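You operate a simulated robot arm through the tools that you are given. There is no shell and no other tool. Be economical: measure what you need, move in short steps, check, and stop when the job is done.

Carry out the task below with a simulated two-armed robot. There is one attempt and no reset: what you move stays moved.

JOB
Pick up the flask with the orange band with one hand, pass it to the other hand and put it on the bench beside the salt bin. Set down upright: flask with the orange band.

The check looks at the end state, three seconds after you hand in, the way a careful person would. Anything else that was tipped, shoved, dropped, spilled or broken makes it a failure.

ROBOT AND FRAMES
Two 7-joint arms with two-finger parallel grippers on one trunk, on a base that drives. Base frame: it is fixed to the floor where the robot stands at the start and does not move with it; the origin is under the middle of the robot, x ahead of it, y to its left, z up; the surface under the hand at the start is at about z = 86. Readings come in cm, degrees, newtons and seconds.
The left shoulder is at the start at [7, 13.4, 117.6], the right one opposite. With the tool pointing down near the work surface each hand reaches from about 10 to 64 cm from the robot's upright axis, wherever it stands, measured 20 degrees to its own side. Places, roughly: bench beside the salt bin (20x15 cm) [136, -490, 80]. Payload 1.57 kg a hand.
The tool frame of a hand sits at the grasp point between the pads (the TCP): z along the fingers, y along the line on which they close. The tips reach 3 cm beyond it. The gripper opens to 8 cm. The fingers are 1.7 cm wide and 1.2 cm thick; the gripper's body (4 by 8.2 cm) begins 8 cm behind the TCP.
Orientation is told as [roll, pitch, yaw] about the base's x, y, z axes, in that order, counted from this pose: with the fingers straight down and closing along the base's y, the tool's x points along the base's -x, its y along +y and its z along -z.

CONTROLS
- The arms move only by the tool nudge_tool. It takes "left_deltas", "right_deltas" or both (then of equal length, played together; a hand with none holds still); each is a list of rows, each a list of 3 entries, a list of its own where there are three numbers: the shift along the tool's x, y, z in cm, then the turn, a rotation vector about the tool's x, y, z in degrees, then the gripper command, from -1 (fully open) to 1 (shut), values between in proportion. In form: [[[tx, ty, tz], [ax, ay, az], gripper], ...]. A call has 1 to 20 rows; each row is the pose to reach, as a shift and turn from the pose commanded when the call began, along the tool's axes at that moment. Rows are played at 5 a second. More than 5 cm and 8.6 degrees between two rows, or a gripper value outside its range, and nothing of the call is played. Where a pose cannot be reached the arm comes as near as it can. A force on the tool above 40 N (or 10 N above the force at the start of the call, whichever is more), or a blocked arm, ends the call early, and 0.2 s more pass. The fingers move at their own pace (about 15.3 cm/s each) and stop on an object; they squeeze with about 37 N. The grip force told is the motor's: it shows also when the fingers shut on nothing. Time passes only in rows, and 0.2 s behind the last, so rows that repeat a pose let the fingers close. The reply holds the time, the measured pose of the TCP, the force on the tool along the base axes, the opening and the grip force, in the units named above and with some noise, with the torque about the TCP (base axes, N m) and any sound that the robot's microphone picked up, and new pictures: "pictures" is both (left out), scene, wrist or none (wrist: the cameras of the hands that moved).
- Cameras (640 x 400 px; columns grow to the right, rows downward): "scene" is now at [13.68, -0.84, 139.14]; the picture's right is [-0.01, -1.00, 0.00], its down [-0.66, 0.01, -0.75] and it looks along [0.75, -0.01, -0.66] (base axes); focal length 263 px, centre (320, 200). "left" rides on the left gripper at [7.2, 0.7, -12.2] in its tool frame; the picture's right is [-0.09, 1.00, 0.00], its down [-0.84, -0.08, -0.54] and it looks along [-0.54, -0.05, 0.84] (tool axes); focal length 238 px, centre (320, 200). "right" rides on the right gripper at [7.2, -0.7, -12.2] in its tool frame; the picture's right is [0.09, 1.00, 0.00], its down [-0.84, 0.08, -0.54] and it looks along [-0.54, 0.05, 0.84] (tool axes); focal length 238 px, centre (320, 200). There is no depth. A picture from a camera that has moved, and an enlarged one, comes with that camera's place and axes in the base frame and with its lens. The place of the scene camera against the robot may be out by one fixed shift of up to 1.2 cm in any direction.
- move_column(by): slides the trunk up (or, below 0, down) by that many cm; the arms and the scene camera ride with it, the base frame stays. It gives what a move gives, with no picture.
- base_move(legs): drives the robot by 1 to 6 legs, each [ahead, left, turn to the left] in cm, cm and degrees, along the robot's own axes; the way and the turn of a leg run together, so that a leg with both is an arc; at most 150 cm and 180 degrees a leg. The arms and the cameras ride along, it lands a little off, and it stops where it bumps. It gives what a move gives, and a new picture of the scene camera.
- head_to(pan, tilt): turns the head with the scene camera to pan (to the left, within 86 degrees either way) and tilt (down, from -29 to 69), counted from straight ahead of the robot. It gives what a move gives, and a new picture of the scene camera.
- zoom(camera, box): a new picture of the part [left, top, right, bottom] of that camera's present view, enlarged. No time passes.
- sign_off(): hands the job in; it is judged then, once.

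Go step by step. Nothing tells you exact positions but the pictures and the camera data: compare them with the known pose of the tool, close in by small moves and look again before you grip or let go. The budget is 120 turns and 260 pictures, counting those below and the enlarged ones. Unless the task says otherwise, let go and move clear before handing in, and close with one line.

The tools are called after "Emit:" as a command line: name --argument value ..., lists and objects as JSON in quotes. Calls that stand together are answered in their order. nudge_tool: Moves the arms, as the interface text tells. Its arguments: {"type":"object","properties":{"left_deltas":{"type":"array","items":{"type":"array"}},"right_deltas":{"type":"array","items":{"type":"array"}},"pictures":{"type":"string","enum":["both","scene","wrist","none"]}},"required":[]} The other tools are called the same way: move_column (by) slides the trunk up or down; base_move (legs) drives the base; head_to (pan, tilt) turns the head that bears the scene camera; zoom (camera, box) takes an enlarged picture of a part of a camera's view; sign_off () hands the job in.

At the start:

```text
t: 0.0
left_tool_pos: [40.33, 17.9, 118.52]
left_tool_rot: [0.1, 0.0, 0.0]
left_ft_force: [-0.1, -0.7, -0.5]
left_ft_torque: [-0.04, 0.0, 0.02]
left_finger_gap: 8.0
left_grasp_force: 0.0
right_tool_pos: [40.48, -19.36, 116.47]
right_tool_rot: [0.0, 0.1, -0.1]
right_ft_force: [0.2, -0.8, 0.4]
right_ft_torque: [0.03, -0.01, -0.03]
right_finger_gap: 7.98
right_grasp_force: 0.0
trunk travel left (down, up): [-75.0, 19.0]
robot x, y, heading: [0.41, 0.1, -0.0]
head pan, tilt: [-0.7, 41.2]
```

scene: 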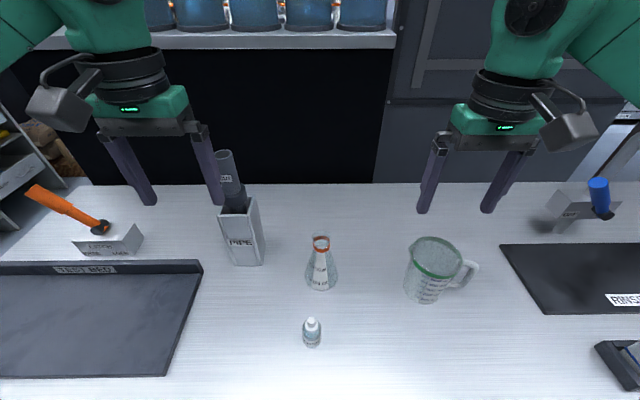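
right: 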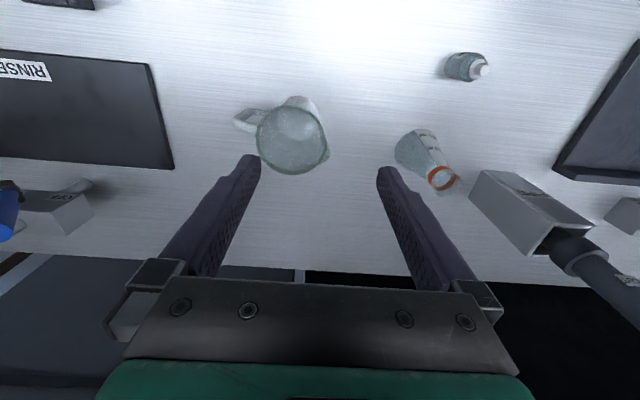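
left: 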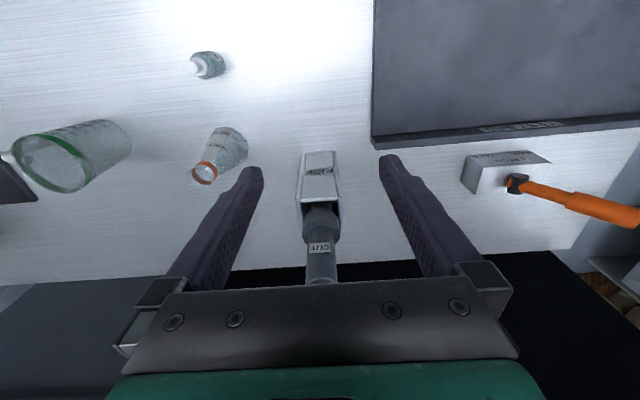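

I see the orange-banded flask near the middle of the bench (about [46, -1]), between a holder on the left and a green-rimmed beaker on the right. I'll enlarge the view before moving.

Emit:
zoom --camera "scene" --box '[270, 210, 370, 360]'

Emit:
zoom --camera "right" --box '[360, 40, 520, 220]'

Emit:
zoom --camera "left" --box '[160, 30, 280, 200]'

```text
2.67 times, centred on (320, 285) of scene
camera zoom: at [13.68, -0.84, 139.14], right [-0.01, -1.0, 0.0], down [-0.66, 0.01, -0.75], along [0.75, -0.01, -0.66], focal length 702 px, centre (320, -27)
```

zoom: 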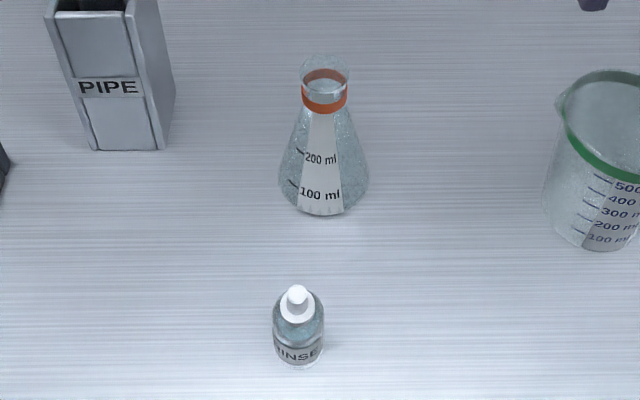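

```text
2.22 times, centred on (440, 130) of right
camera zoom: at [33.42, -20.16, 128.54], right [-0.09, 1.0, 0.0], down [0.84, 0.08, 0.54], along [0.54, 0.05, -0.84], focal length 530 px, centre (53, 356)
```

zoom: 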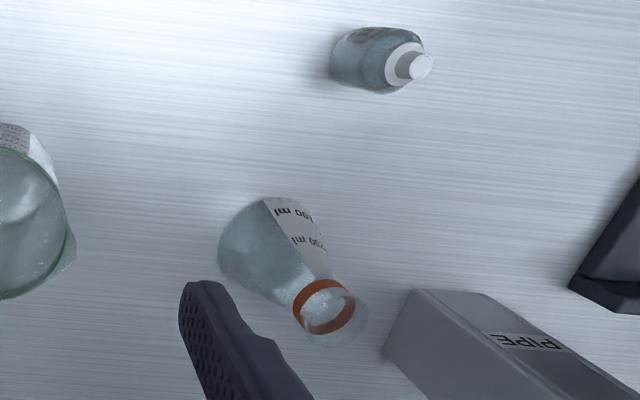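

```text
2.35 times, centred on (220, 115) of left
camera zoom: at [33.15, 18.33, 130.76], right [0.09, 1.0, 0.0], down [0.84, -0.08, 0.54], along [0.54, -0.05, -0.84], focal length 561 px, centre (555, 400)
```

zoom: 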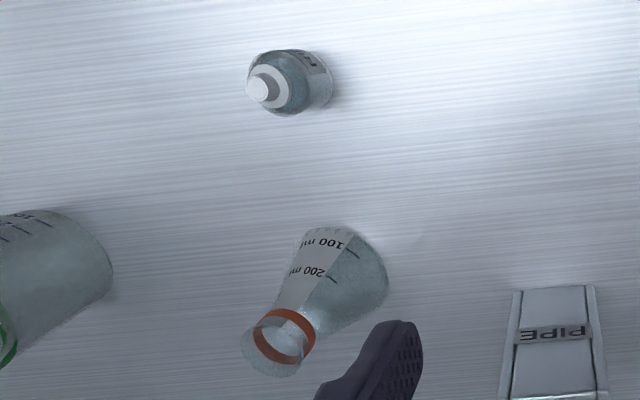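

The flask stands at about [48, -1], with its band at z≈97.4, rim at z≈100 and neck about 3.4 cm across. My plan is for the right hand to take the neck at a slant from the near-right. The left hand then takes it from above and sets it down. First I'll turn the right hand in free space.

Emit:
nudge_tool --right_deltas '[[[0, 0, 0], [0, 0, -8], -1], [[0, 0, 0], [0, 0, -16], -1], [[0, 0, 0], [0, 0, -24], -1], [[0, 0, 0], [0, 0, -32], -1], [[0, 0, 0], [0, 0, -40], -1]]' --pictures "none"

Emit:
nudge_tool --right_deltas '[[[0, 0, 0], [0, -8, 0], -1], [[0, 0, 0], [0, -16, 0], -1], [[0, 0, 0], [0, -24, 0], -1], [[0, 0, 0], [0, -32, 0], -1], [[0, 0, 0], [0, -40, 0], -1], [[0, 0, 0], [0, -48, 0], -1], [[0, 0, 0], [0, -55, 0], -1], [[0, 0, 0], [0, -55, 0], -1]]'

```text
t: 1.2
left_tool_pos: [40.28, 17.86, 118.62]
left_tool_rot: [-0.1, 0.0, 0.1]
left_ft_force: [0.3, 0.4, -0.5]
left_ft_torque: [0.0, -0.01, -0.01]
left_finger_gap: 8.0
left_grasp_force: 0.1
right_tool_pos: [38.28, -17.19, 115.63]
right_tool_rot: [-0.1, 0.0, 40.1]
right_ft_force: [0.0, 0.6, 1.0]
right_ft_torque: [0.0, 0.0, 0.0]
right_finger_gap: 7.98
right_grasp_force: 0.1
right hand out of reach, approached as far as the arm can: row 5
trunk travel left (down, up): [-75.0, 19.0]
robot x, y, heading: [0.02, -0.13, 0.1]
head pan, tilt: [-0.7, 41.2]
```

```text
t: 3.0
left_tool_pos: [40.16, 17.71, 118.71]
left_tool_rot: [0.0, 0.0, -0.1]
left_ft_force: [0.5, 0.5, 0.5]
left_ft_torque: [-0.01, 0.0, 0.0]
left_finger_gap: 7.97
left_grasp_force: 0.1
right_tool_pos: [36.68, -13.69, 117.16]
right_tool_rot: [-0.2, -55.2, 40.1]
right_ft_force: [-0.8, 0.3, 0.7]
right_ft_torque: [-0.09, 0.01, 0.06]
right_finger_gap: 8.0
right_grasp_force: 0.0
right hand out of reach, approached as far as the arm can: row 5, 6, 7, 8
trunk travel left (down, up): [-75.0, 19.0]
robot x, y, heading: [0.09, 0.08, -0.0]
head pan, tilt: [-0.7, 41.2]
camera scene: at [13.54, -0.87, 139.15], right [-0.01, -1.0, 0.0], down [-0.66, 0.01, -0.75], along [0.75, -0.01, -0.66], focal length 263 px, centre (320, 200)
camera right: at [26.5, -23.36, 117.96], right [-0.68, 0.73, -0.08], down [-0.02, 0.08, 1.0], along [0.73, 0.68, -0.04], focal length 238 px, centre (320, 200)
```

scene: 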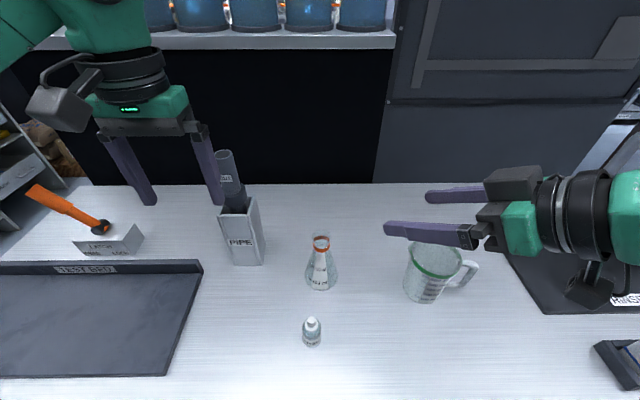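
right: 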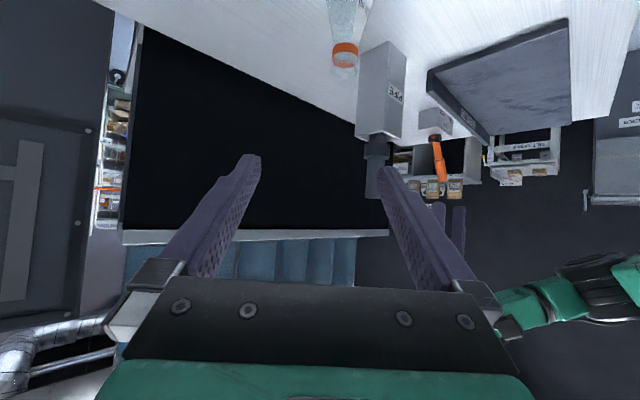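

The right hand is now slanted and pointing toward the flask. I'll bring it to about 9 cm short of the neck, then look again.

Emit:
nudge_tool --right_deltas '[[[1.1, 0.4, 2.7], [0, 0, 0], -1], [[2.2, 0.8, 5.4], [0, 0, 0], -1], [[3.3, 1.2, 8.1], [0, 0, 0], -1], [[4.3, 1.6, 10.8], [0, 0, 0], -1], [[5.4, 2.0, 13.5], [0, 0, 0], -1], [[6.5, 2.46, 16.2], [0, 0, 0], -1], [[6.5, 2.46, 16.2], [0, 0, 0], -1]]'

```text
t: 4.6
left_tool_pos: [40.28, 17.78, 118.62]
left_tool_rot: [0.1, 0.1, 0.0]
left_ft_force: [1.5, 0.0, -0.1]
left_ft_torque: [0.04, -0.03, 0.01]
left_finger_gap: 8.02
left_grasp_force: 0.1
right_tool_pos: [42.69, -5.75, 102.39]
right_tool_rot: [0.0, -55.0, 40.0]
right_ft_force: [0.1, -0.2, -0.1]
right_ft_torque: [0.0, -0.02, -0.01]
right_finger_gap: 8.02
right_grasp_force: 0.0
trunk travel left (down, up): [-75.0, 19.0]
robot x, y, heading: [0.41, -0.13, -0.2]
head pan, tilt: [-0.7, 41.2]
camera scene: at [13.65, -0.85, 139.14], right [-0.01, -1.0, 0.0], down [-0.66, 0.01, -0.75], along [0.75, -0.01, -0.66], focal length 263 px, centre (320, 200)
camera right: at [32.37, -15.34, 103.31], right [-0.68, 0.73, -0.08], down [-0.02, 0.08, 1.0], along [0.73, 0.68, -0.04], focal length 238 px, centre (320, 200)
```

scene: 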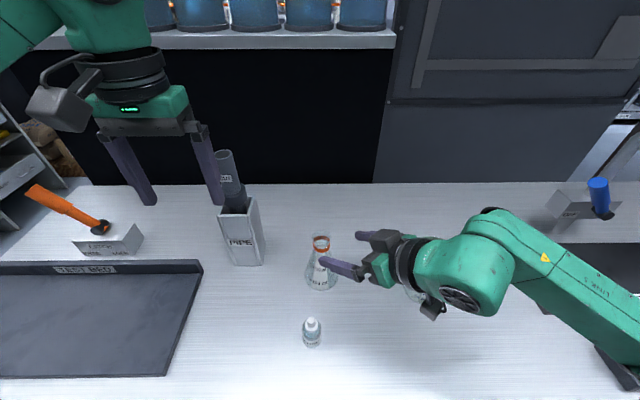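
right: 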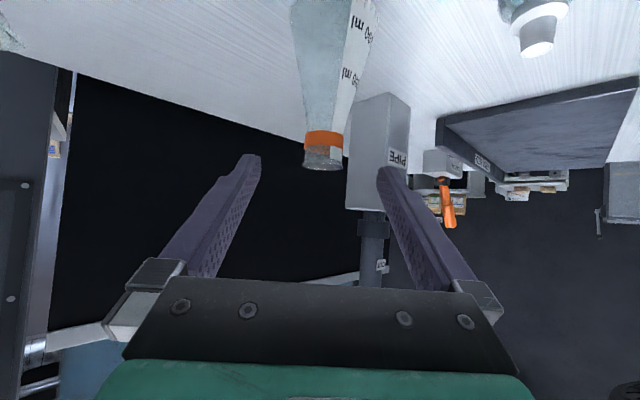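

The band measures z≈97 at [48, -0.9], which agrees with the first estimate. I'll advance 8.7 cm along the fingers and check before closing.

Emit:
nudge_tool --right_deltas '[[[0, 0.3, 2.0], [0, 0, 0], -1], [[0, 0.3, 4.0], [0, 0, 0], -1], [[0, 0.3, 6.0], [0, 0, 0], -1], [[0, 0.3, 7.5], [0, 0, 0], -1], [[0, 0.3, 8.7], [0, 0, 0], -1], [[0, 0.3, 8.7], [0, 0, 0], -1]]'

Emit:
zoom --camera "scene" --box '[270, 200, 430, 300]'

Emit:
zoom --camera "left" --box '[120, 60, 320, 200]'

```text
t: 6.0
left_tool_pos: [40.29, 17.77, 118.48]
left_tool_rot: [0.0, 0.0, 0.0]
left_ft_force: [0.5, -0.7, -0.5]
left_ft_torque: [0.01, 0.01, 0.01]
left_finger_gap: 7.99
left_grasp_force: 0.0
right_tool_pos: [47.94, -0.91, 97.42]
right_tool_rot: [0.0, -55.0, 40.0]
right_ft_force: [-1.2, -0.6, 0.3]
right_ft_torque: [-0.03, -0.04, 0.04]
right_finger_gap: 8.0
right_grasp_force: 0.0
trunk travel left (down, up): [-75.0, 19.0]
robot x, y, heading: [-0.01, -0.06, 0.1]
head pan, tilt: [-0.7, 41.2]
camera scene: at [13.66, -0.84, 139.14], right [-0.01, -1.0, 0.0], down [-0.66, 0.01, -0.75], along [0.75, -0.01, -0.66], focal length 263 px, centre (320, 200)
camera right: at [37.63, -10.52, 98.49], right [-0.68, 0.73, -0.08], down [-0.02, 0.08, 1.0], along [0.73, 0.68, -0.04], focal length 238 px, centre (320, 200)
```

scene: 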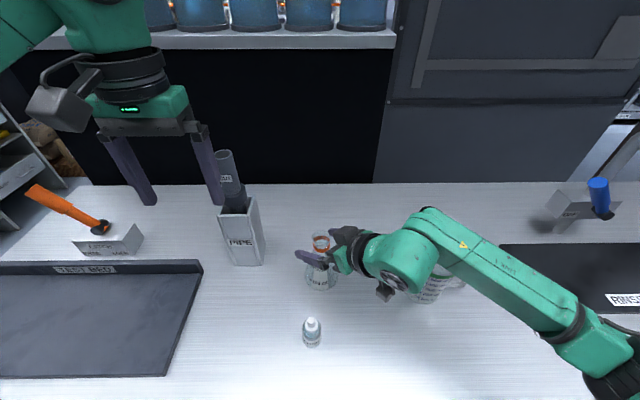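
right: 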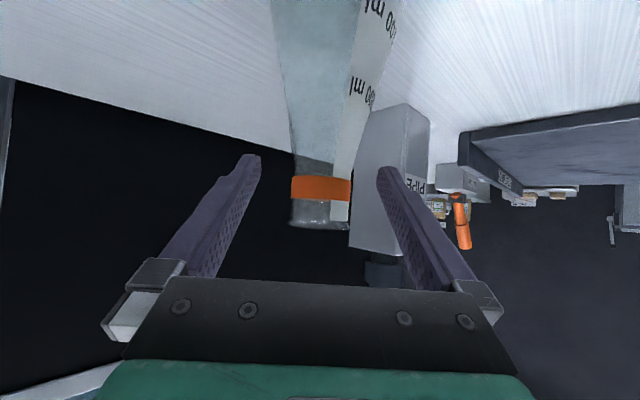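

```text
4.00 times, centred on (350, 250) of scene
camera zoom: at [13.66, -0.84, 139.14], right [-0.01, -1.0, 0.0], down [-0.66, 0.01, -0.75], along [0.75, -0.01, -0.66], focal length 1053 px, centre (200, 0)
```

zoom: 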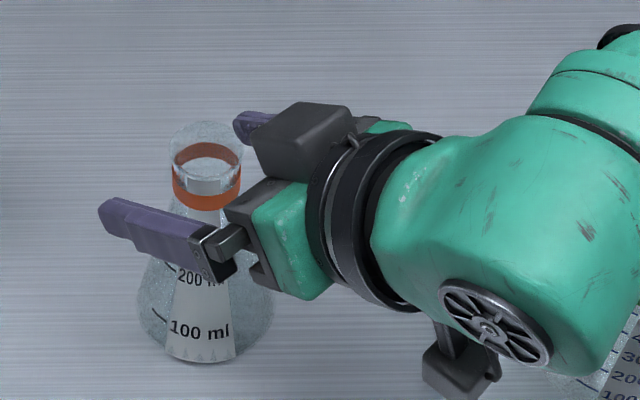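

```text
2.86 times, centred on (220, 130) of left
camera zoom: at [33.13, 18.33, 130.77], right [0.09, 1.0, 0.0], down [0.84, -0.08, 0.54], along [0.54, -0.05, -0.84], focal length 681 px, centre (606, 400)
```

zoom: 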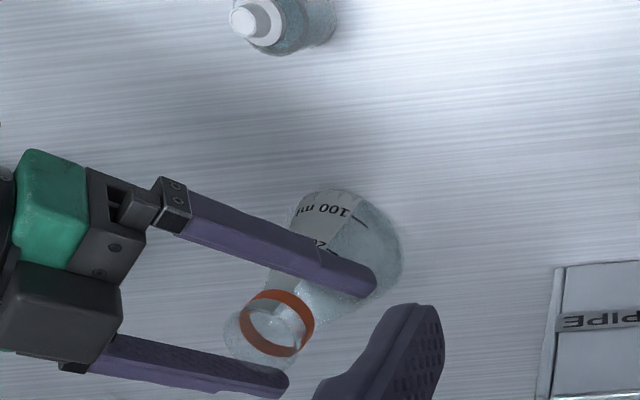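

The neck is centred between the pads and the band is level with the grasp point. I'll close now.

Emit:
nudge_tool --right_deltas '[[[0, 0, 0], [0, 0, 0], -0.3], [[0, 0, 0], [0, 0, 0], 0.0], [[0, 0, 0], [0, 0, 0], 1], [[0, 0, 0], [0, 0, 0], 1], [[0, 0, 0], [0, 0, 0], 1]]' --pictures "wrist"

```text
t: 7.2
left_tool_pos: [40.35, 17.79, 118.49]
left_tool_rot: [-0.1, 0.1, 0.0]
left_ft_force: [0.2, -0.7, -0.3]
left_ft_torque: [0.0, 0.04, -0.02]
left_finger_gap: 8.01
left_grasp_force: 0.0
right_tool_pos: [47.98, -0.86, 97.53]
right_tool_rot: [0.0, -55.0, 40.1]
right_ft_force: [0.2, 1.1, -0.3]
right_ft_torque: [0.0, -0.02, 0.01]
right_finger_gap: 3.54
right_grasp_force: 36.8
trunk travel left (down, up): [-75.0, 19.0]
robot x, y, heading: [-0.04, -0.21, -0.1]
head pan, tilt: [-0.7, 41.2]
camera right: at [37.63, -10.51, 98.49], right [-0.68, 0.73, -0.08], down [-0.02, 0.08, 1.0], along [0.73, 0.68, -0.04], focal length 238 px, centre (320, 200)
```

right: 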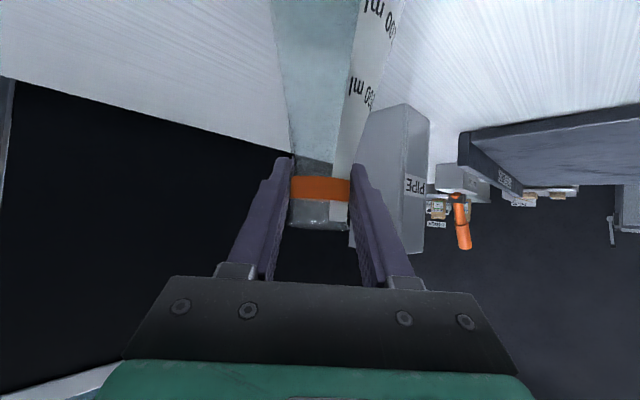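

The grip is firm, with a 3.54 cm gap at 36.8 N. I'll lift straight up about 13 cm.

Emit:
nudge_tool --right_deltas '[[[-0.4, 0, -0.29], [0, 0, 0], 1], [[-1.2, 0, -0.86], [0, 0, 0], 1], [[-2.5, 0, -1.72], [0, 0, 0], 1], [[-4.1, 0, -2.87], [0, 0, 0], 1], [[-5.7, 0, -4.0], [0, 0, 0], 1], [[-7.4, 0, -5.16], [0, 0, 0], 1], [[-9.0, 0, -6.3], [0, 0, 0], 1], [[-10.2, 0, -7.17], [0, 0, 0], 1], [[-10.65, 0, -7.46], [0, 0, 0], 1], [[-10.65, 0, -7.46], [0, 0, 0], 1]]'

```text
t: 9.4
left_tool_pos: [40.31, 17.67, 118.48]
left_tool_rot: [0.1, 0.0, -0.1]
left_ft_force: [1.0, 1.8, 0.6]
left_ft_torque: [-0.01, -0.04, -0.02]
left_finger_gap: 7.98
left_grasp_force: 0.0
right_tool_pos: [48.14, -1.04, 110.37]
right_tool_rot: [-0.1, -54.9, 40.0]
right_ft_force: [-0.2, 0.3, -0.9]
right_ft_torque: [0.03, 0.02, -0.03]
right_finger_gap: 3.55
right_grasp_force: 37.0
trunk travel left (down, up): [-75.0, 19.0]
robot x, y, heading: [0.0, -0.16, -0.0]
head pan, tilt: [-0.7, 41.2]
camera scene: at [13.7, -0.84, 139.13], right [-0.01, -1.0, 0.0], down [-0.66, 0.01, -0.75], along [0.75, -0.01, -0.66], focal length 263 px, centre (320, 200)
camera right: at [37.77, -10.68, 111.33], right [-0.68, 0.73, -0.08], down [-0.02, 0.08, 1.0], along [0.73, 0.68, -0.04], focal length 238 px, centre (320, 200)
```

scene: 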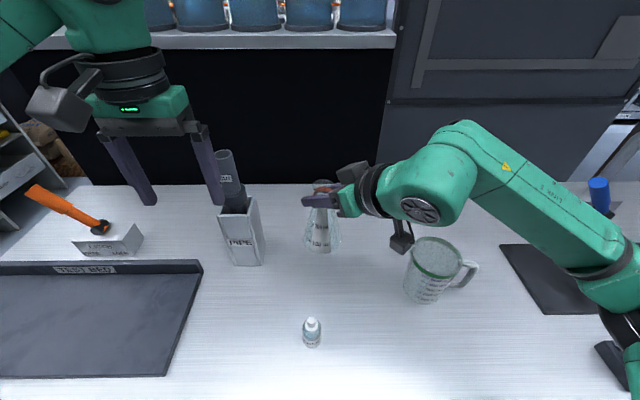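
right: 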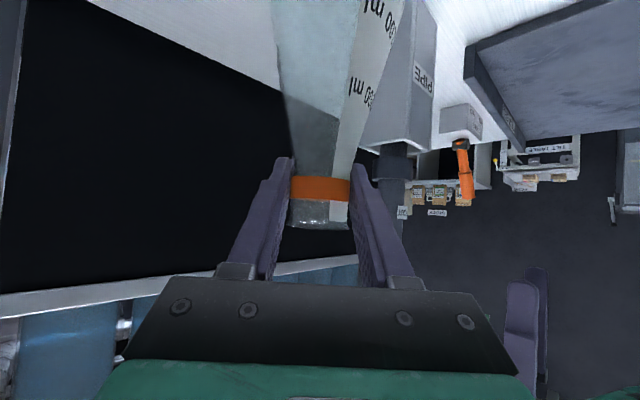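

The flask is lifted and hangs upright, with the band at about [48.1, -1.0, 110.3]. Next I'll raise the left hand and turn it so its fingers close along the right hand's approach line.

Emit:
nudge_tool --left_deltas '[[[0, 0, -1], [0, 0, 8], -1], [[0, 0, -2], [0, 0, 16], -1], [[0, 0, -3], [0, 0, 24], -1], [[0, 0, -4], [0, 0, 32], -1], [[0, 0, -5], [0, 0, 40], -0.7], [[0, 0, -5.5], [0, 0, 48], -0.45], [[0, 0, -5.5], [0, 0, 50], -0.45], [[0, 0, -5.5], [0, 0, 50], -0.45]]'

```text
t: 11.2
left_tool_pos: [34.55, 12.43, 120.32]
left_tool_rot: [0.0, 0.0, -49.9]
left_ft_force: [0.3, -0.5, -0.7]
left_ft_torque: [0.03, -0.02, 0.02]
left_finger_gap: 5.8
left_grasp_force: 0.0
left hand out of reach, approached as far as the arm can: row 4, 5, 6, 7, 8
right_tool_pos: [48.09, -1.03, 110.25]
right_tool_rot: [0.0, -55.0, 40.0]
right_ft_force: [0.0, -0.3, -1.0]
right_ft_torque: [-0.04, 0.03, 0.0]
right_finger_gap: 3.53
right_grasp_force: 37.2
trunk travel left (down, up): [-75.0, 19.0]
robot x, y, heading: [0.27, -0.02, 0.2]
head pan, tilt: [-0.7, 41.2]
camera scene: at [13.71, -0.84, 139.13], right [-0.01, -1.0, 0.0], down [-0.66, 0.01, -0.75], along [0.75, -0.01, -0.66], focal length 263 px, centre (320, 200)
camera left: at [30.46, 18.25, 132.55], right [0.82, 0.57, 0.0], down [0.48, -0.69, 0.54], along [0.31, -0.45, -0.84], focal length 238 px, centre (320, 200)
```

scene: 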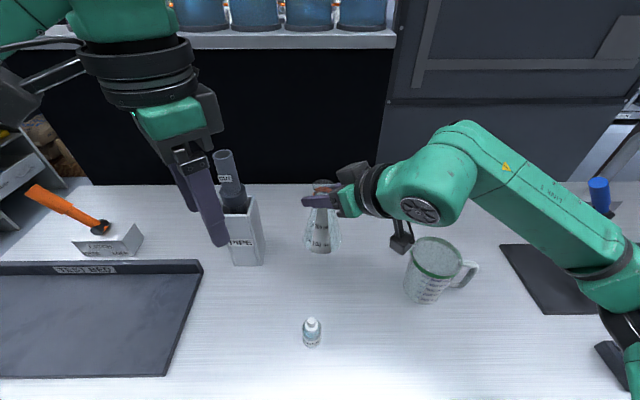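
left: 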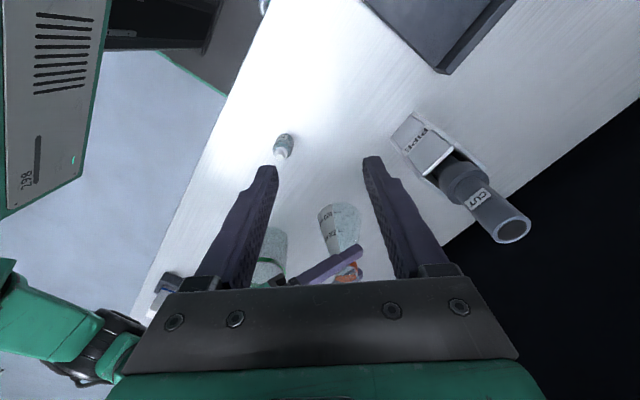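

The left arm can't reach that high over the flask. I'll raise the trunk, then lower the right hand relative to it, so the handover happens inside both workspaces.

Emit:
move_column --by 15

Emit:
nudge_tool --right_deltas '[[[0.6, 0, 0.43], [0, 0, 0], 1], [[1.8, 0, 1.26], [0, 0, 0], 1], [[3.3, 0, 2.3], [0, 0, 0], 1], [[4.9, 0, 3.43], [0, 0, 0], 1], [[6.5, 0, 4.55], [0, 0, 0], 1], [[8.1, 0, 5.7], [0, 0, 0], 1], [[9.3, 0, 6.5], [0, 0, 0], 1], [[9.8, 0, 6.9], [0, 0, 0], 1], [[9.8, 0, 6.9], [0, 0, 0], 1]]' --pictures "both"

```text
t: 12.9
left_tool_pos: [34.57, 12.5, 135.32]
left_tool_rot: [-0.1, -0.1, -49.9]
left_ft_force: [-0.1, 0.1, 0.5]
left_ft_torque: [0.02, -0.01, 0.02]
left_finger_gap: 5.82
left_grasp_force: 0.1
right_tool_pos: [47.98, -1.11, 125.3]
right_tool_rot: [-0.1, -54.9, 40.0]
right_ft_force: [0.4, 0.8, -1.2]
right_ft_torque: [0.03, 0.02, 0.0]
right_finger_gap: 3.57
right_grasp_force: 36.6
trunk travel left (down, up): [-90.0, 4.0]
robot x, y, heading: [-0.21, -0.11, -0.0]
head pan, tilt: [-0.7, 41.2]
```

```text
t: 14.9
left_tool_pos: [34.56, 12.45, 135.43]
left_tool_rot: [0.1, -0.1, -49.9]
left_ft_force: [-0.7, 0.0, 0.0]
left_ft_torque: [-0.04, -0.03, 0.02]
left_finger_gap: 5.84
left_grasp_force: 0.1
right_tool_pos: [47.97, -1.13, 113.33]
right_tool_rot: [0.0, -55.1, 40.0]
right_ft_force: [-0.5, -0.2, -0.9]
right_ft_torque: [0.02, 0.0, 0.02]
right_finger_gap: 3.55
right_grasp_force: 36.5
trunk travel left (down, up): [-90.0, 4.0]
robot x, y, heading: [-0.14, -0.15, -0.1]
head pan, tilt: [-0.7, 41.2]
camera scene: at [13.71, -0.83, 154.13], right [-0.01, -1.0, 0.0], down [-0.66, 0.01, -0.75], along [0.75, -0.01, -0.66], focal length 263 px, centre (320, 200)
camera right: at [37.72, -10.64, 114.37], right [-0.68, 0.73, -0.08], down [-0.02, 0.08, 1.0], along [0.73, 0.68, -0.04], focal length 238 px, centre (320, 200)
```

scene: 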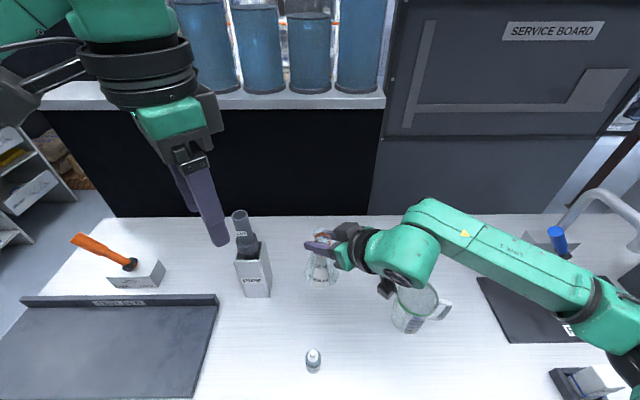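
right: 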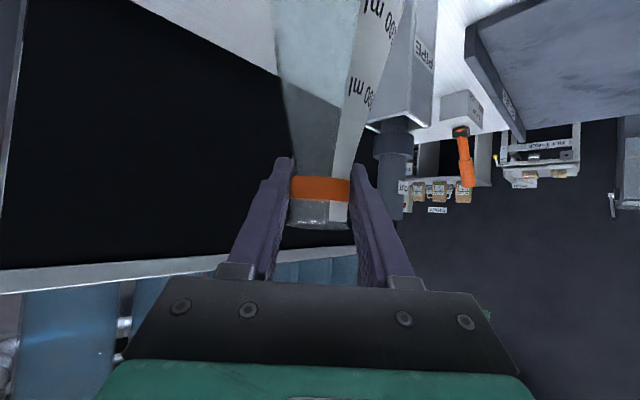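

The right hand now holds the flask at about [48, -1.1], band at z≈113.2. I'll bring the left hand down and toward it, stopping short.

Emit:
nudge_tool --left_deltas '[[[0, 0, 3], [0, 0, 0], -0.45], [[0, 0, 6.5], [0, 0, 0], -0.45], [[-2, 0.2, 10], [0, 0, 0], -0.45], [[-4.5, 0.4, 12.5], [0, 0, 0], -0.45], [[-7, 0.6, 12.9], [0, 0, 0], -0.45], [[-9.7, 0.85, 12.9], [0, 0, 0], -0.45], [[-9.7, 0.85, 12.9], [0, 0, 0], -0.45]]'

```text
t: 16.6
left_tool_pos: [41.45, 5.61, 122.46]
left_tool_rot: [-0.1, 0.0, -49.9]
left_ft_force: [-0.2, 0.9, -0.5]
left_ft_torque: [0.01, 0.01, 0.01]
left_finger_gap: 5.82
left_grasp_force: 0.0
right_tool_pos: [47.97, -0.95, 113.34]
right_tool_rot: [0.0, -54.9, 40.1]
right_ft_force: [0.4, 0.5, -1.1]
right_ft_torque: [0.0, 0.01, 0.0]
right_finger_gap: 3.53
right_grasp_force: 37.3
trunk travel left (down, up): [-90.0, 4.0]
robot x, y, heading: [-0.3, -0.41, -0.1]
head pan, tilt: [-0.7, 41.2]
camera scene: at [13.7, -0.82, 154.13], right [-0.01, -1.0, 0.0], down [-0.66, 0.01, -0.75], along [0.75, -0.01, -0.66], focal length 263 px, centre (320, 200)
camera left: at [37.4, 11.44, 134.57], right [0.82, 0.57, 0.0], down [0.48, -0.69, 0.54], along [0.31, -0.45, -0.84], focal length 238 px, centre (320, 200)
```

scene: 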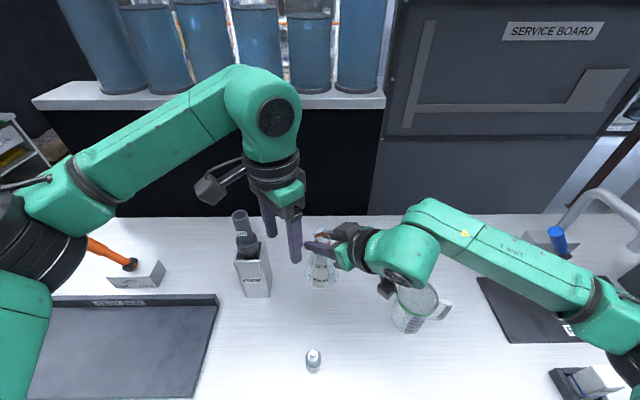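
left: 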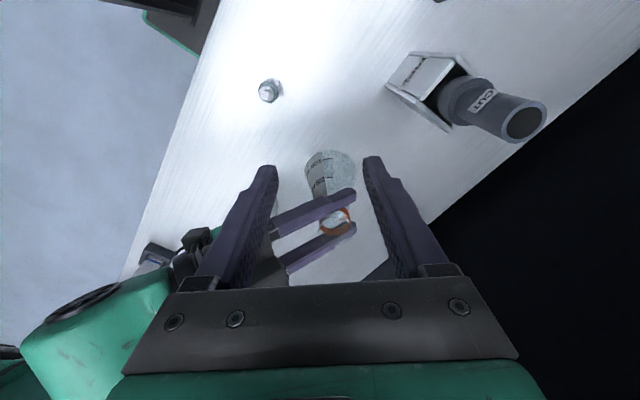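

Predicted and seen neck positions agree. I'll move over the flask, staying above the rim and look again.

Emit:
nudge_tool --left_deltas '[[[-2.3, 0.77, 0], [0, 0, 0], -0.45], [[-4.6, 0.77, 0], [0, 0, 0], -0.45], [[-7, 0.77, 0], [0, 0, 0], -0.45], [[-9.27, 0.77, 0], [0, 0, 0], -0.45], [[-9.27, 0.77, 0], [0, 0, 0], -0.45]]'

Emit:
zoom --camera "scene" --box '[240, 170, 400, 300]'

```text
t: 17.8
left_tool_pos: [44.51, 0.56, 121.32]
left_tool_rot: [-0.4, -0.2, -47.9]
left_ft_force: [1.7, 7.0, 2.4]
left_ft_torque: [0.13, 0.11, -0.21]
left_finger_gap: 5.3
left_grasp_force: 0.1
left hand out of reach, approached as far as the arm can: row 1, 2, 3, 4, 5
right_tool_pos: [48.08, -1.21, 113.32]
right_tool_rot: [0.1, -54.9, 39.8]
right_ft_force: [-1.5, -8.6, -3.1]
right_ft_torque: [0.52, -0.18, 0.53]
right_finger_gap: 3.55
right_grasp_force: 37.5
trunk travel left (down, up): [-90.0, 4.0]
robot x, y, heading: [0.05, 0.06, 0.2]
head pan, tilt: [-0.7, 41.2]
camera scene: at [13.83, -1.06, 154.12], right [-0.01, -1.0, 0.0], down [-0.66, 0.01, -0.75], along [0.75, -0.01, -0.66], focal length 263 px, centre (320, 200)
camera left: at [40.3, 6.31, 133.43], right [0.8, 0.6, 0.0], down [0.51, -0.67, 0.55], along [0.32, -0.44, -0.84], focal length 238 px, centre (320, 200)
```

scene: 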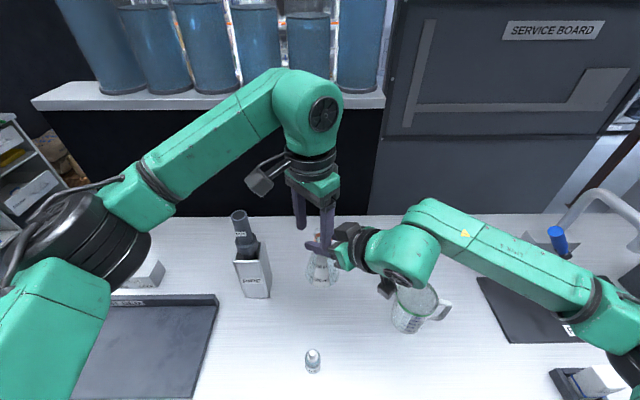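
left: 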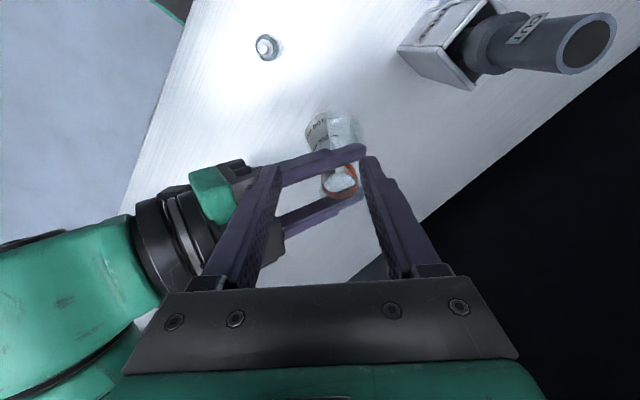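

```text
3.08 times, centred on (320, 235) of scene
camera zoom: at [13.83, -1.06, 154.12], right [-0.01, -1.0, 0.0], down [-0.66, 0.01, -0.75], along [0.75, -0.01, -0.66], focal length 810 px, centre (320, 92)
```

zoom: 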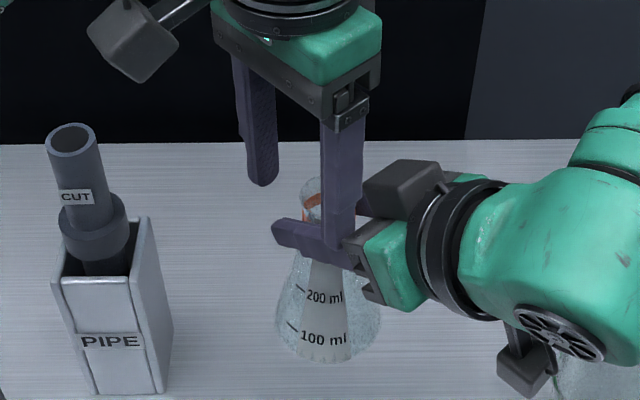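

Reach clipped the left hand's path and it lightly touched the right gripper at about 8 N. The flask is still held. I'll back the left hand straight off, then bring the flask closer and lower.

Emit:
nudge_tool --left_deltas '[[[1.5, 0.8, 0], [0, 0, 0], -0.45], [[4, 0.8, 0], [0, 0, 0], -0.3], [[7, 0.8, 0], [0, 0, 0], -0.25], [[10, 0.8, 0], [0, 0, 0], -0.25], [[13, 0.8, 0], [0, 0, 0], -0.25], [[13, 0.8, 0], [0, 0, 0], -0.25]]'

```text
t: 19.1
left_tool_pos: [36.34, 11.2, 121.12]
left_tool_rot: [-0.1, 0.0, -49.9]
left_ft_force: [0.3, -0.6, 0.7]
left_ft_torque: [0.01, 0.06, -0.01]
left_finger_gap: 5.0
left_grasp_force: 0.1
left hand out of reach, approached as far as the arm can: row 1
right_tool_pos: [48.07, -1.08, 113.33]
right_tool_rot: [0.1, -54.9, 39.9]
right_ft_force: [-0.6, 0.5, -1.0]
right_ft_torque: [0.0, -0.02, -0.02]
right_finger_gap: 3.58
right_grasp_force: 37.6
trunk travel left (down, up): [-90.0, 4.0]
robot x, y, heading: [-0.14, 0.07, 0.1]
head pan, tilt: [-0.7, 41.2]
camera scene: at [13.79, -0.96, 154.13], right [-0.01, -1.0, 0.0], down [-0.66, 0.01, -0.75], along [0.75, -0.01, -0.66], focal length 263 px, centre (320, 200)
camera left: at [32.23, 16.99, 133.36], right [0.82, 0.57, 0.0], down [0.48, -0.69, 0.54], along [0.31, -0.44, -0.84], focal length 238 px, centre (320, 200)
```

scene: 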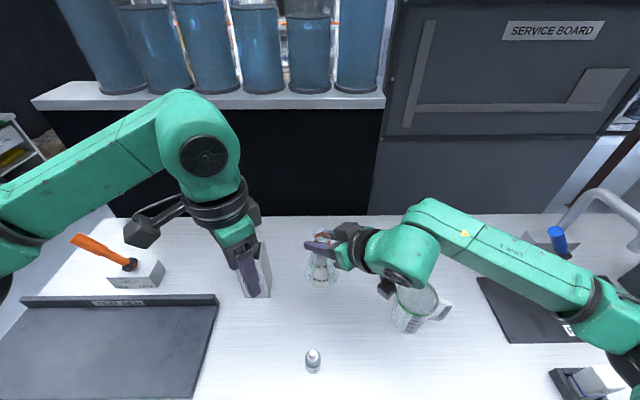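
left: 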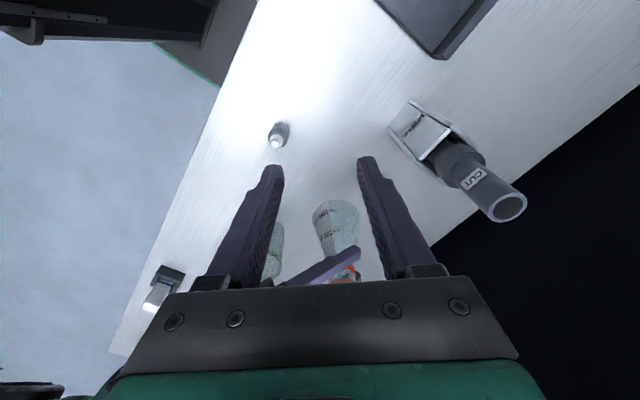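

The left hand is clear. I'll raise the trunk the last 4 cm and draw the flask closer and lower relative to the shoulders.

Emit:
move_column --by 4

Emit:
nudge_tool --right_deltas '[[[0.5, 0.5, 0.07], [0, 0, 0], 1], [[1.4, 1.5, 0.2], [0, 0, 0], 1], [[2.4, 2.55, 0.33], [0, 0, 0], 1], [[3.4, 3.6, 0.46], [0, 0, 0], 1], [[4.3, 4.6, 0.58], [0, 0, 0], 1], [[4.8, 5.1, 0.65], [0, 0, 0], 1], [[4.8, 5.1, 0.65], [0, 0, 0], 1]]'

```text
t: 20.0
left_tool_pos: [36.29, 11.22, 125.2]
left_tool_rot: [-0.1, 0.1, -49.8]
left_ft_force: [0.4, 0.9, 0.7]
left_ft_torque: [0.02, 0.01, -0.02]
left_finger_gap: 4.97
left_grasp_force: 0.0
right_tool_pos: [48.12, -1.25, 117.22]
right_tool_rot: [0.0, -54.9, 40.0]
right_ft_force: [0.0, 0.7, -0.8]
right_ft_torque: [0.04, 0.01, -0.01]
right_finger_gap: 3.56
right_grasp_force: 37.3
trunk travel left (down, up): [-94.0, 0.0]
robot x, y, heading: [-0.08, -0.24, -0.1]
head pan, tilt: [-0.7, 41.2]
```

```text
t: 21.6
left_tool_pos: [36.22, 11.33, 125.19]
left_tool_rot: [0.0, 0.0, -49.9]
left_ft_force: [-0.3, 0.9, 1.1]
left_ft_torque: [-0.04, -0.01, 0.0]
left_finger_gap: 5.02
left_grasp_force: 0.1
right_tool_pos: [43.2, 1.38, 113.09]
right_tool_rot: [0.0, -55.0, 40.0]
right_ft_force: [-0.4, -0.5, -1.2]
right_ft_torque: [-0.01, 0.02, 0.02]
right_finger_gap: 3.54
right_grasp_force: 36.6
trunk travel left (down, up): [-94.0, 0.0]
robot x, y, heading: [0.2, -0.11, -0.4]
head pan, tilt: [-0.7, 41.2]
camera scene: at [13.71, -0.84, 158.13], right [-0.01, -1.0, 0.0], down [-0.66, 0.01, -0.75], along [0.75, -0.01, -0.66], focal length 263 px, centre (320, 200)
camera right: at [32.82, -8.23, 114.15], right [-0.68, 0.73, -0.08], down [-0.02, 0.08, 1.0], along [0.73, 0.68, -0.04], focal length 238 px, centre (320, 200)
```

scene: 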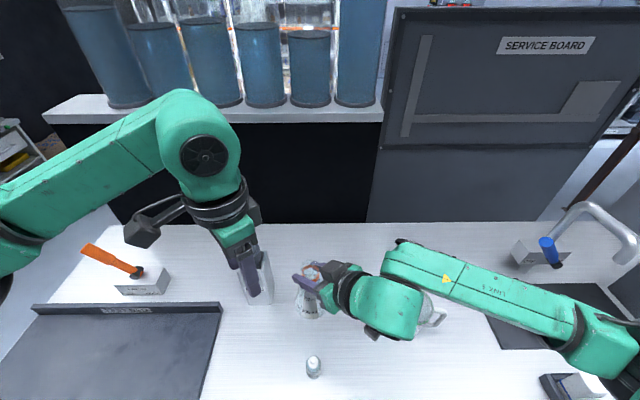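
right: 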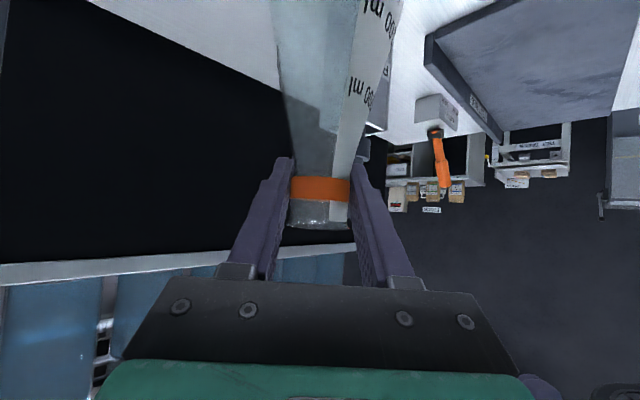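

The flask neck is at [43.2, 1.4, 113]. I'll align the left hand sideways first, then slide in above the rim.

Emit:
nudge_tool --left_deltas '[[[-0.5, -0.86, 0], [0, 0, 0], -0.25], [[-3, -0.86, 1.1], [0, 0, 0], -0.25], [[-5, -0.86, 2.2], [0, 0, 0], -0.25], [[-7, -0.86, 2.2], [0, 0, 0], -0.25], [[-7, -0.86, 2.2], [0, 0, 0], -0.25]]' --pictures "none"

Emit:
nudge_tool --left_deltas '[[[-1, 0, 0], [0, 0, 0], -0.25], [[-2, 0, 0], [0, 0, 0], -0.25], [[-2, 0, 0], [0, 0, 0], -0.25]]'

```text
t: 22.8
left_tool_pos: [39.74, 5.28, 122.99]
left_tool_rot: [0.0, -0.2, -49.9]
left_ft_force: [0.0, -0.5, 0.8]
left_ft_torque: [0.02, 0.03, -0.01]
left_finger_gap: 5.02
left_grasp_force: 0.2
right_tool_pos: [43.11, 1.44, 113.14]
right_tool_rot: [0.0, -55.0, 40.1]
right_ft_force: [-0.1, 0.7, 0.1]
right_ft_torque: [-0.01, 0.0, 0.02]
right_finger_gap: 3.51
right_grasp_force: 37.7
trunk travel left (down, up): [-94.0, 0.0]
robot x, y, heading: [-0.16, 0.23, 0.2]
head pan, tilt: [-0.7, 41.2]
```

```text
t: 23.6
left_tool_pos: [41.08, 3.94, 122.91]
left_tool_rot: [0.0, -0.1, -50.0]
left_ft_force: [-0.5, 0.0, -0.2]
left_ft_torque: [0.01, 0.04, 0.03]
left_finger_gap: 5.0
left_grasp_force: 0.1
right_tool_pos: [43.18, 1.33, 113.16]
right_tool_rot: [0.0, -55.0, 40.0]
right_ft_force: [-0.1, -0.1, -1.2]
right_ft_torque: [-0.04, -0.05, 0.0]
right_finger_gap: 3.51
right_grasp_force: 37.1
trunk travel left (down, up): [-94.0, 0.0]
robot x, y, heading: [-0.33, -0.38, 0.2]
head pan, tilt: [-0.7, 41.2]
camera scene: at [13.67, -0.78, 158.14], right [-0.01, -1.0, 0.0], down [-0.66, 0.01, -0.75], along [0.75, -0.01, -0.66], focal length 263 px, centre (320, 200)
camera left: at [37.05, 9.72, 135.07], right [0.82, 0.57, 0.0], down [0.48, -0.69, 0.54], along [0.31, -0.45, -0.84], focal length 238 px, centre (320, 200)
```

scene: 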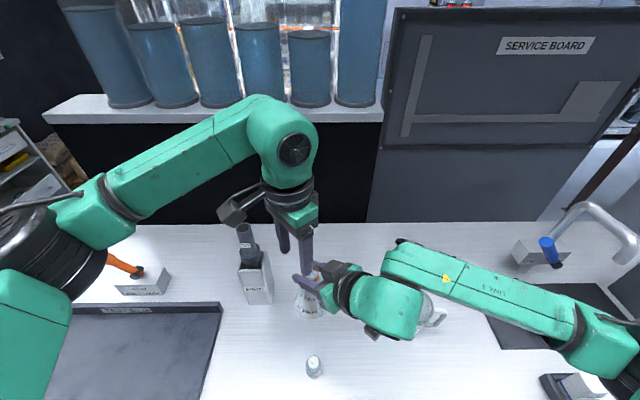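
left: 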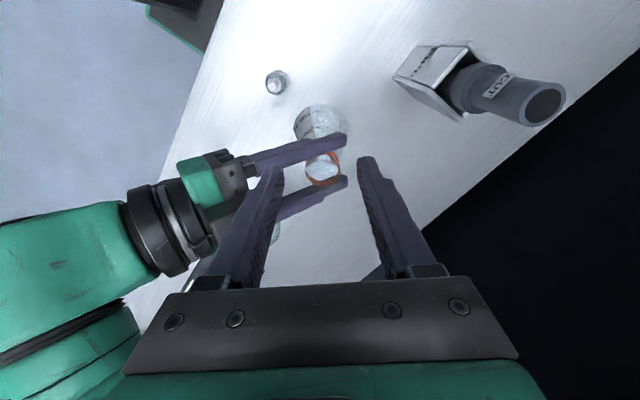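

The alignment is consistent, with 3.3 cm still to go. I'll slide over the neck, keeping above the rim.

Emit:
nudge_tool --left_deltas '[[[-1.1, 0.15, 0], [0, 0, 0], -0.25], [[-2.2, 0.15, 0], [0, 0, 0], -0.25], [[-3.33, 0.15, 0], [0, 0, 0], -0.25], [[-3.33, 0.15, 0], [0, 0, 0], -0.25]]'

Emit:
zoom --camera "scene" --box '[240, 200, 400, 320]'

Emit:
zoom --camera "left" --box '[220, 80, 420, 240]'

```text
t: 24.6
left_tool_pos: [43.65, 1.48, 123.09]
left_tool_rot: [-0.1, 0.0, -49.9]
left_ft_force: [0.6, -0.3, -1.3]
left_ft_torque: [-0.01, -0.01, 0.01]
left_finger_gap: 4.99
left_grasp_force: 0.0
right_tool_pos: [43.19, 1.43, 113.16]
right_tool_rot: [0.0, -55.0, 40.0]
right_ft_force: [-0.8, 0.0, -1.5]
right_ft_torque: [0.02, 0.03, 0.03]
right_finger_gap: 3.52
right_grasp_force: 37.2
trunk travel left (down, up): [-94.0, 0.0]
robot x, y, heading: [-0.21, 0.04, -0.2]
head pan, tilt: [-0.7, 41.2]
camera scene: at [13.71, -0.83, 158.13], right [-0.01, -1.0, 0.0], down [-0.66, 0.01, -0.75], along [0.75, -0.01, -0.66], focal length 263 px, centre (320, 200)
camera left: at [39.53, 7.25, 135.2], right [0.82, 0.57, 0.0], down [0.48, -0.69, 0.54], along [0.31, -0.45, -0.84], focal length 238 px, centre (320, 200)
```

scene: 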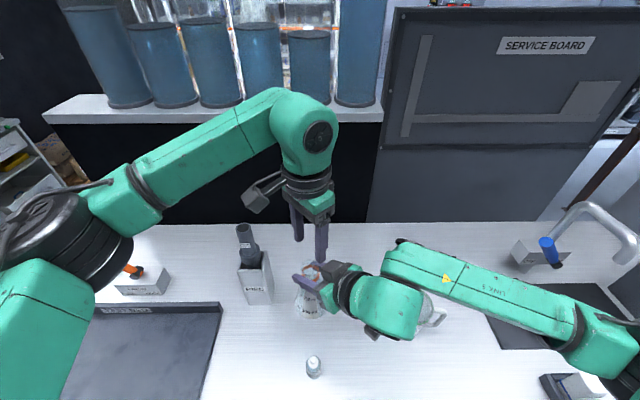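
left: 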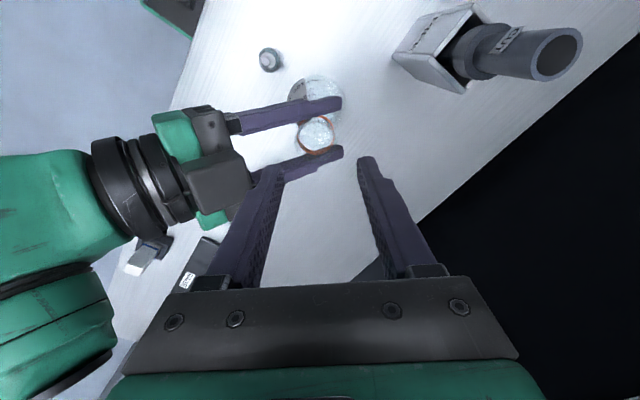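

```text
3.33 times, centred on (320, 260) of scene
camera zoom: at [13.71, -0.83, 158.13], right [-0.01, -1.0, 0.0], down [-0.66, 0.01, -0.75], along [0.75, -0.01, -0.66], focal length 877 px, centre (320, 0)
```

zoom: 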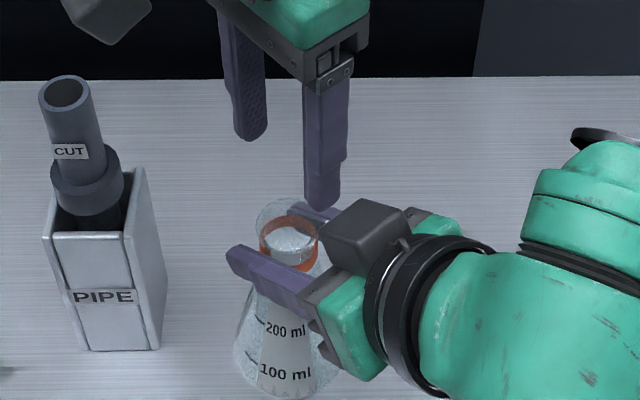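

```text
2.50 times, centred on (320, 160) of left
camera zoom: at [39.53, 7.25, 135.2], right [0.82, 0.57, 0.0], down [0.48, -0.69, 0.54], along [0.31, -0.45, -0.84], focal length 596 px, centre (320, 300)
```

zoom: 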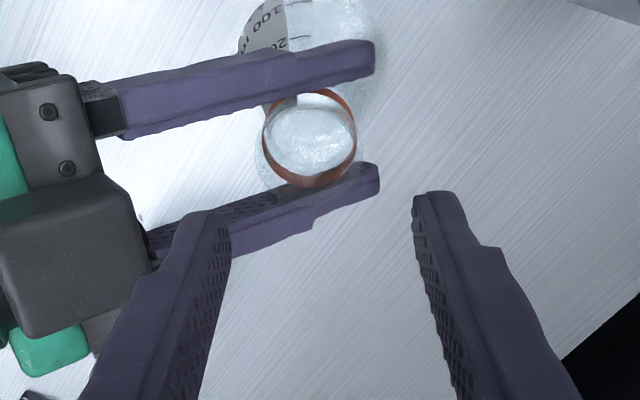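

The left hand is above the neck but about 0.4 cm too far along its closing line. I'll correct that and then descend so the tips reach just below the band.

Emit:
nudge_tool --left_deltas '[[[0.1, -0.35, 0], [0, 0, 0], -0.25], [[0.1, -0.35, 1.5], [0, 0, 0], -0.25], [[0.1, -0.35, 3.0], [0, 0, 0], -0.25], [[0.1, -0.35, 4.5], [0, 0, 0], -0.25], [[0.1, -0.35, 4.5], [0, 0, 0], -0.25]]'

Emit:
zoom --camera "left" --box '[220, 80, 420, 240]'

Emit:
zoom --camera "scene" --box '[240, 200, 400, 320]'

```text
t: 25.8
left_tool_pos: [43.14, 1.31, 118.55]
left_tool_rot: [0.0, -0.1, -49.9]
left_ft_force: [0.3, 0.0, -0.7]
left_ft_torque: [0.0, -0.02, 0.01]
left_finger_gap: 4.99
left_grasp_force: 0.0
right_tool_pos: [43.15, 1.31, 113.14]
right_tool_rot: [0.0, -55.0, 40.0]
right_ft_force: [-0.1, -0.5, -1.1]
right_ft_torque: [0.0, 0.0, 0.01]
right_finger_gap: 3.51
right_grasp_force: 37.1
trunk travel left (down, up): [-94.0, 0.0]
robot x, y, heading: [0.09, -0.1, -0.3]
head pan, tilt: [-0.7, 41.2]
camera scene: at [13.7, -0.86, 158.13], right [-0.01, -1.0, 0.0], down [-0.66, 0.01, -0.75], along [0.75, -0.01, -0.66], focal length 263 px, centre (320, 200)
camera left: at [39.14, 7.03, 130.83], right [0.82, 0.57, 0.0], down [0.48, -0.69, 0.54], along [0.31, -0.45, -0.84], focal length 238 px, centre (320, 200)
```

scene: 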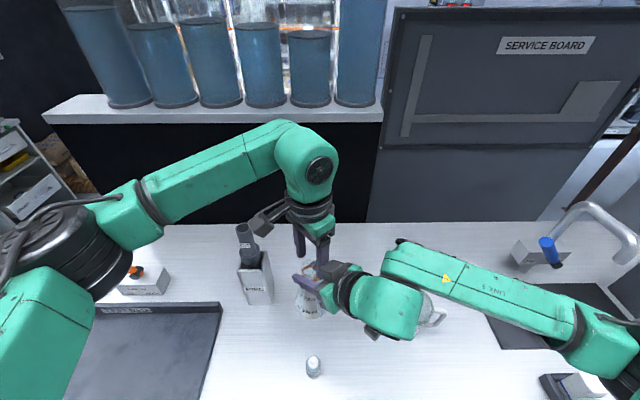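
left: 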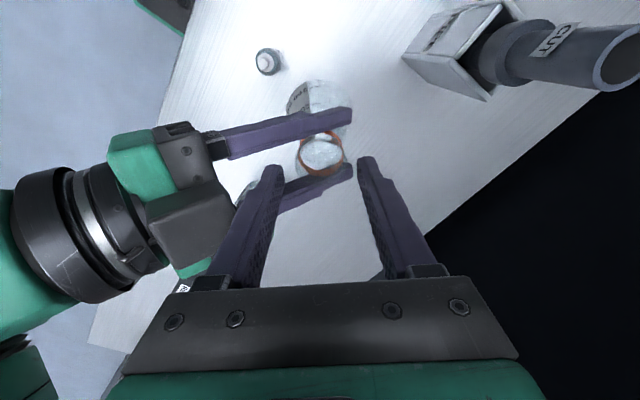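

```text
2.50 times, centred on (320, 160) of left
camera zoom: at [39.14, 7.03, 130.83], right [0.82, 0.57, 0.0], down [0.48, -0.69, 0.54], along [0.31, -0.45, -0.84], focal length 596 px, centre (320, 300)
```

zoom: 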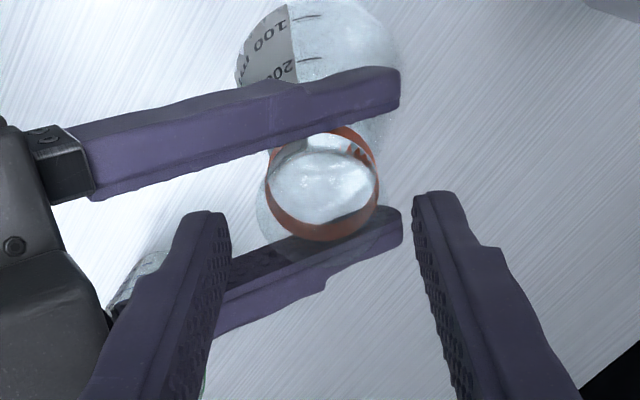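

```text
3.33 times, centred on (320, 260) of scene
camera zoom: at [13.7, -0.86, 158.13], right [-0.01, -1.0, 0.0], down [-0.66, 0.01, -0.75], along [0.75, -0.01, -0.66], focal length 877 px, centre (320, 0)
```

zoom: 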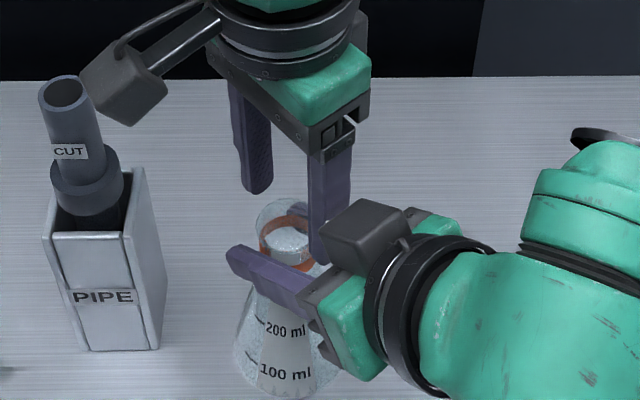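

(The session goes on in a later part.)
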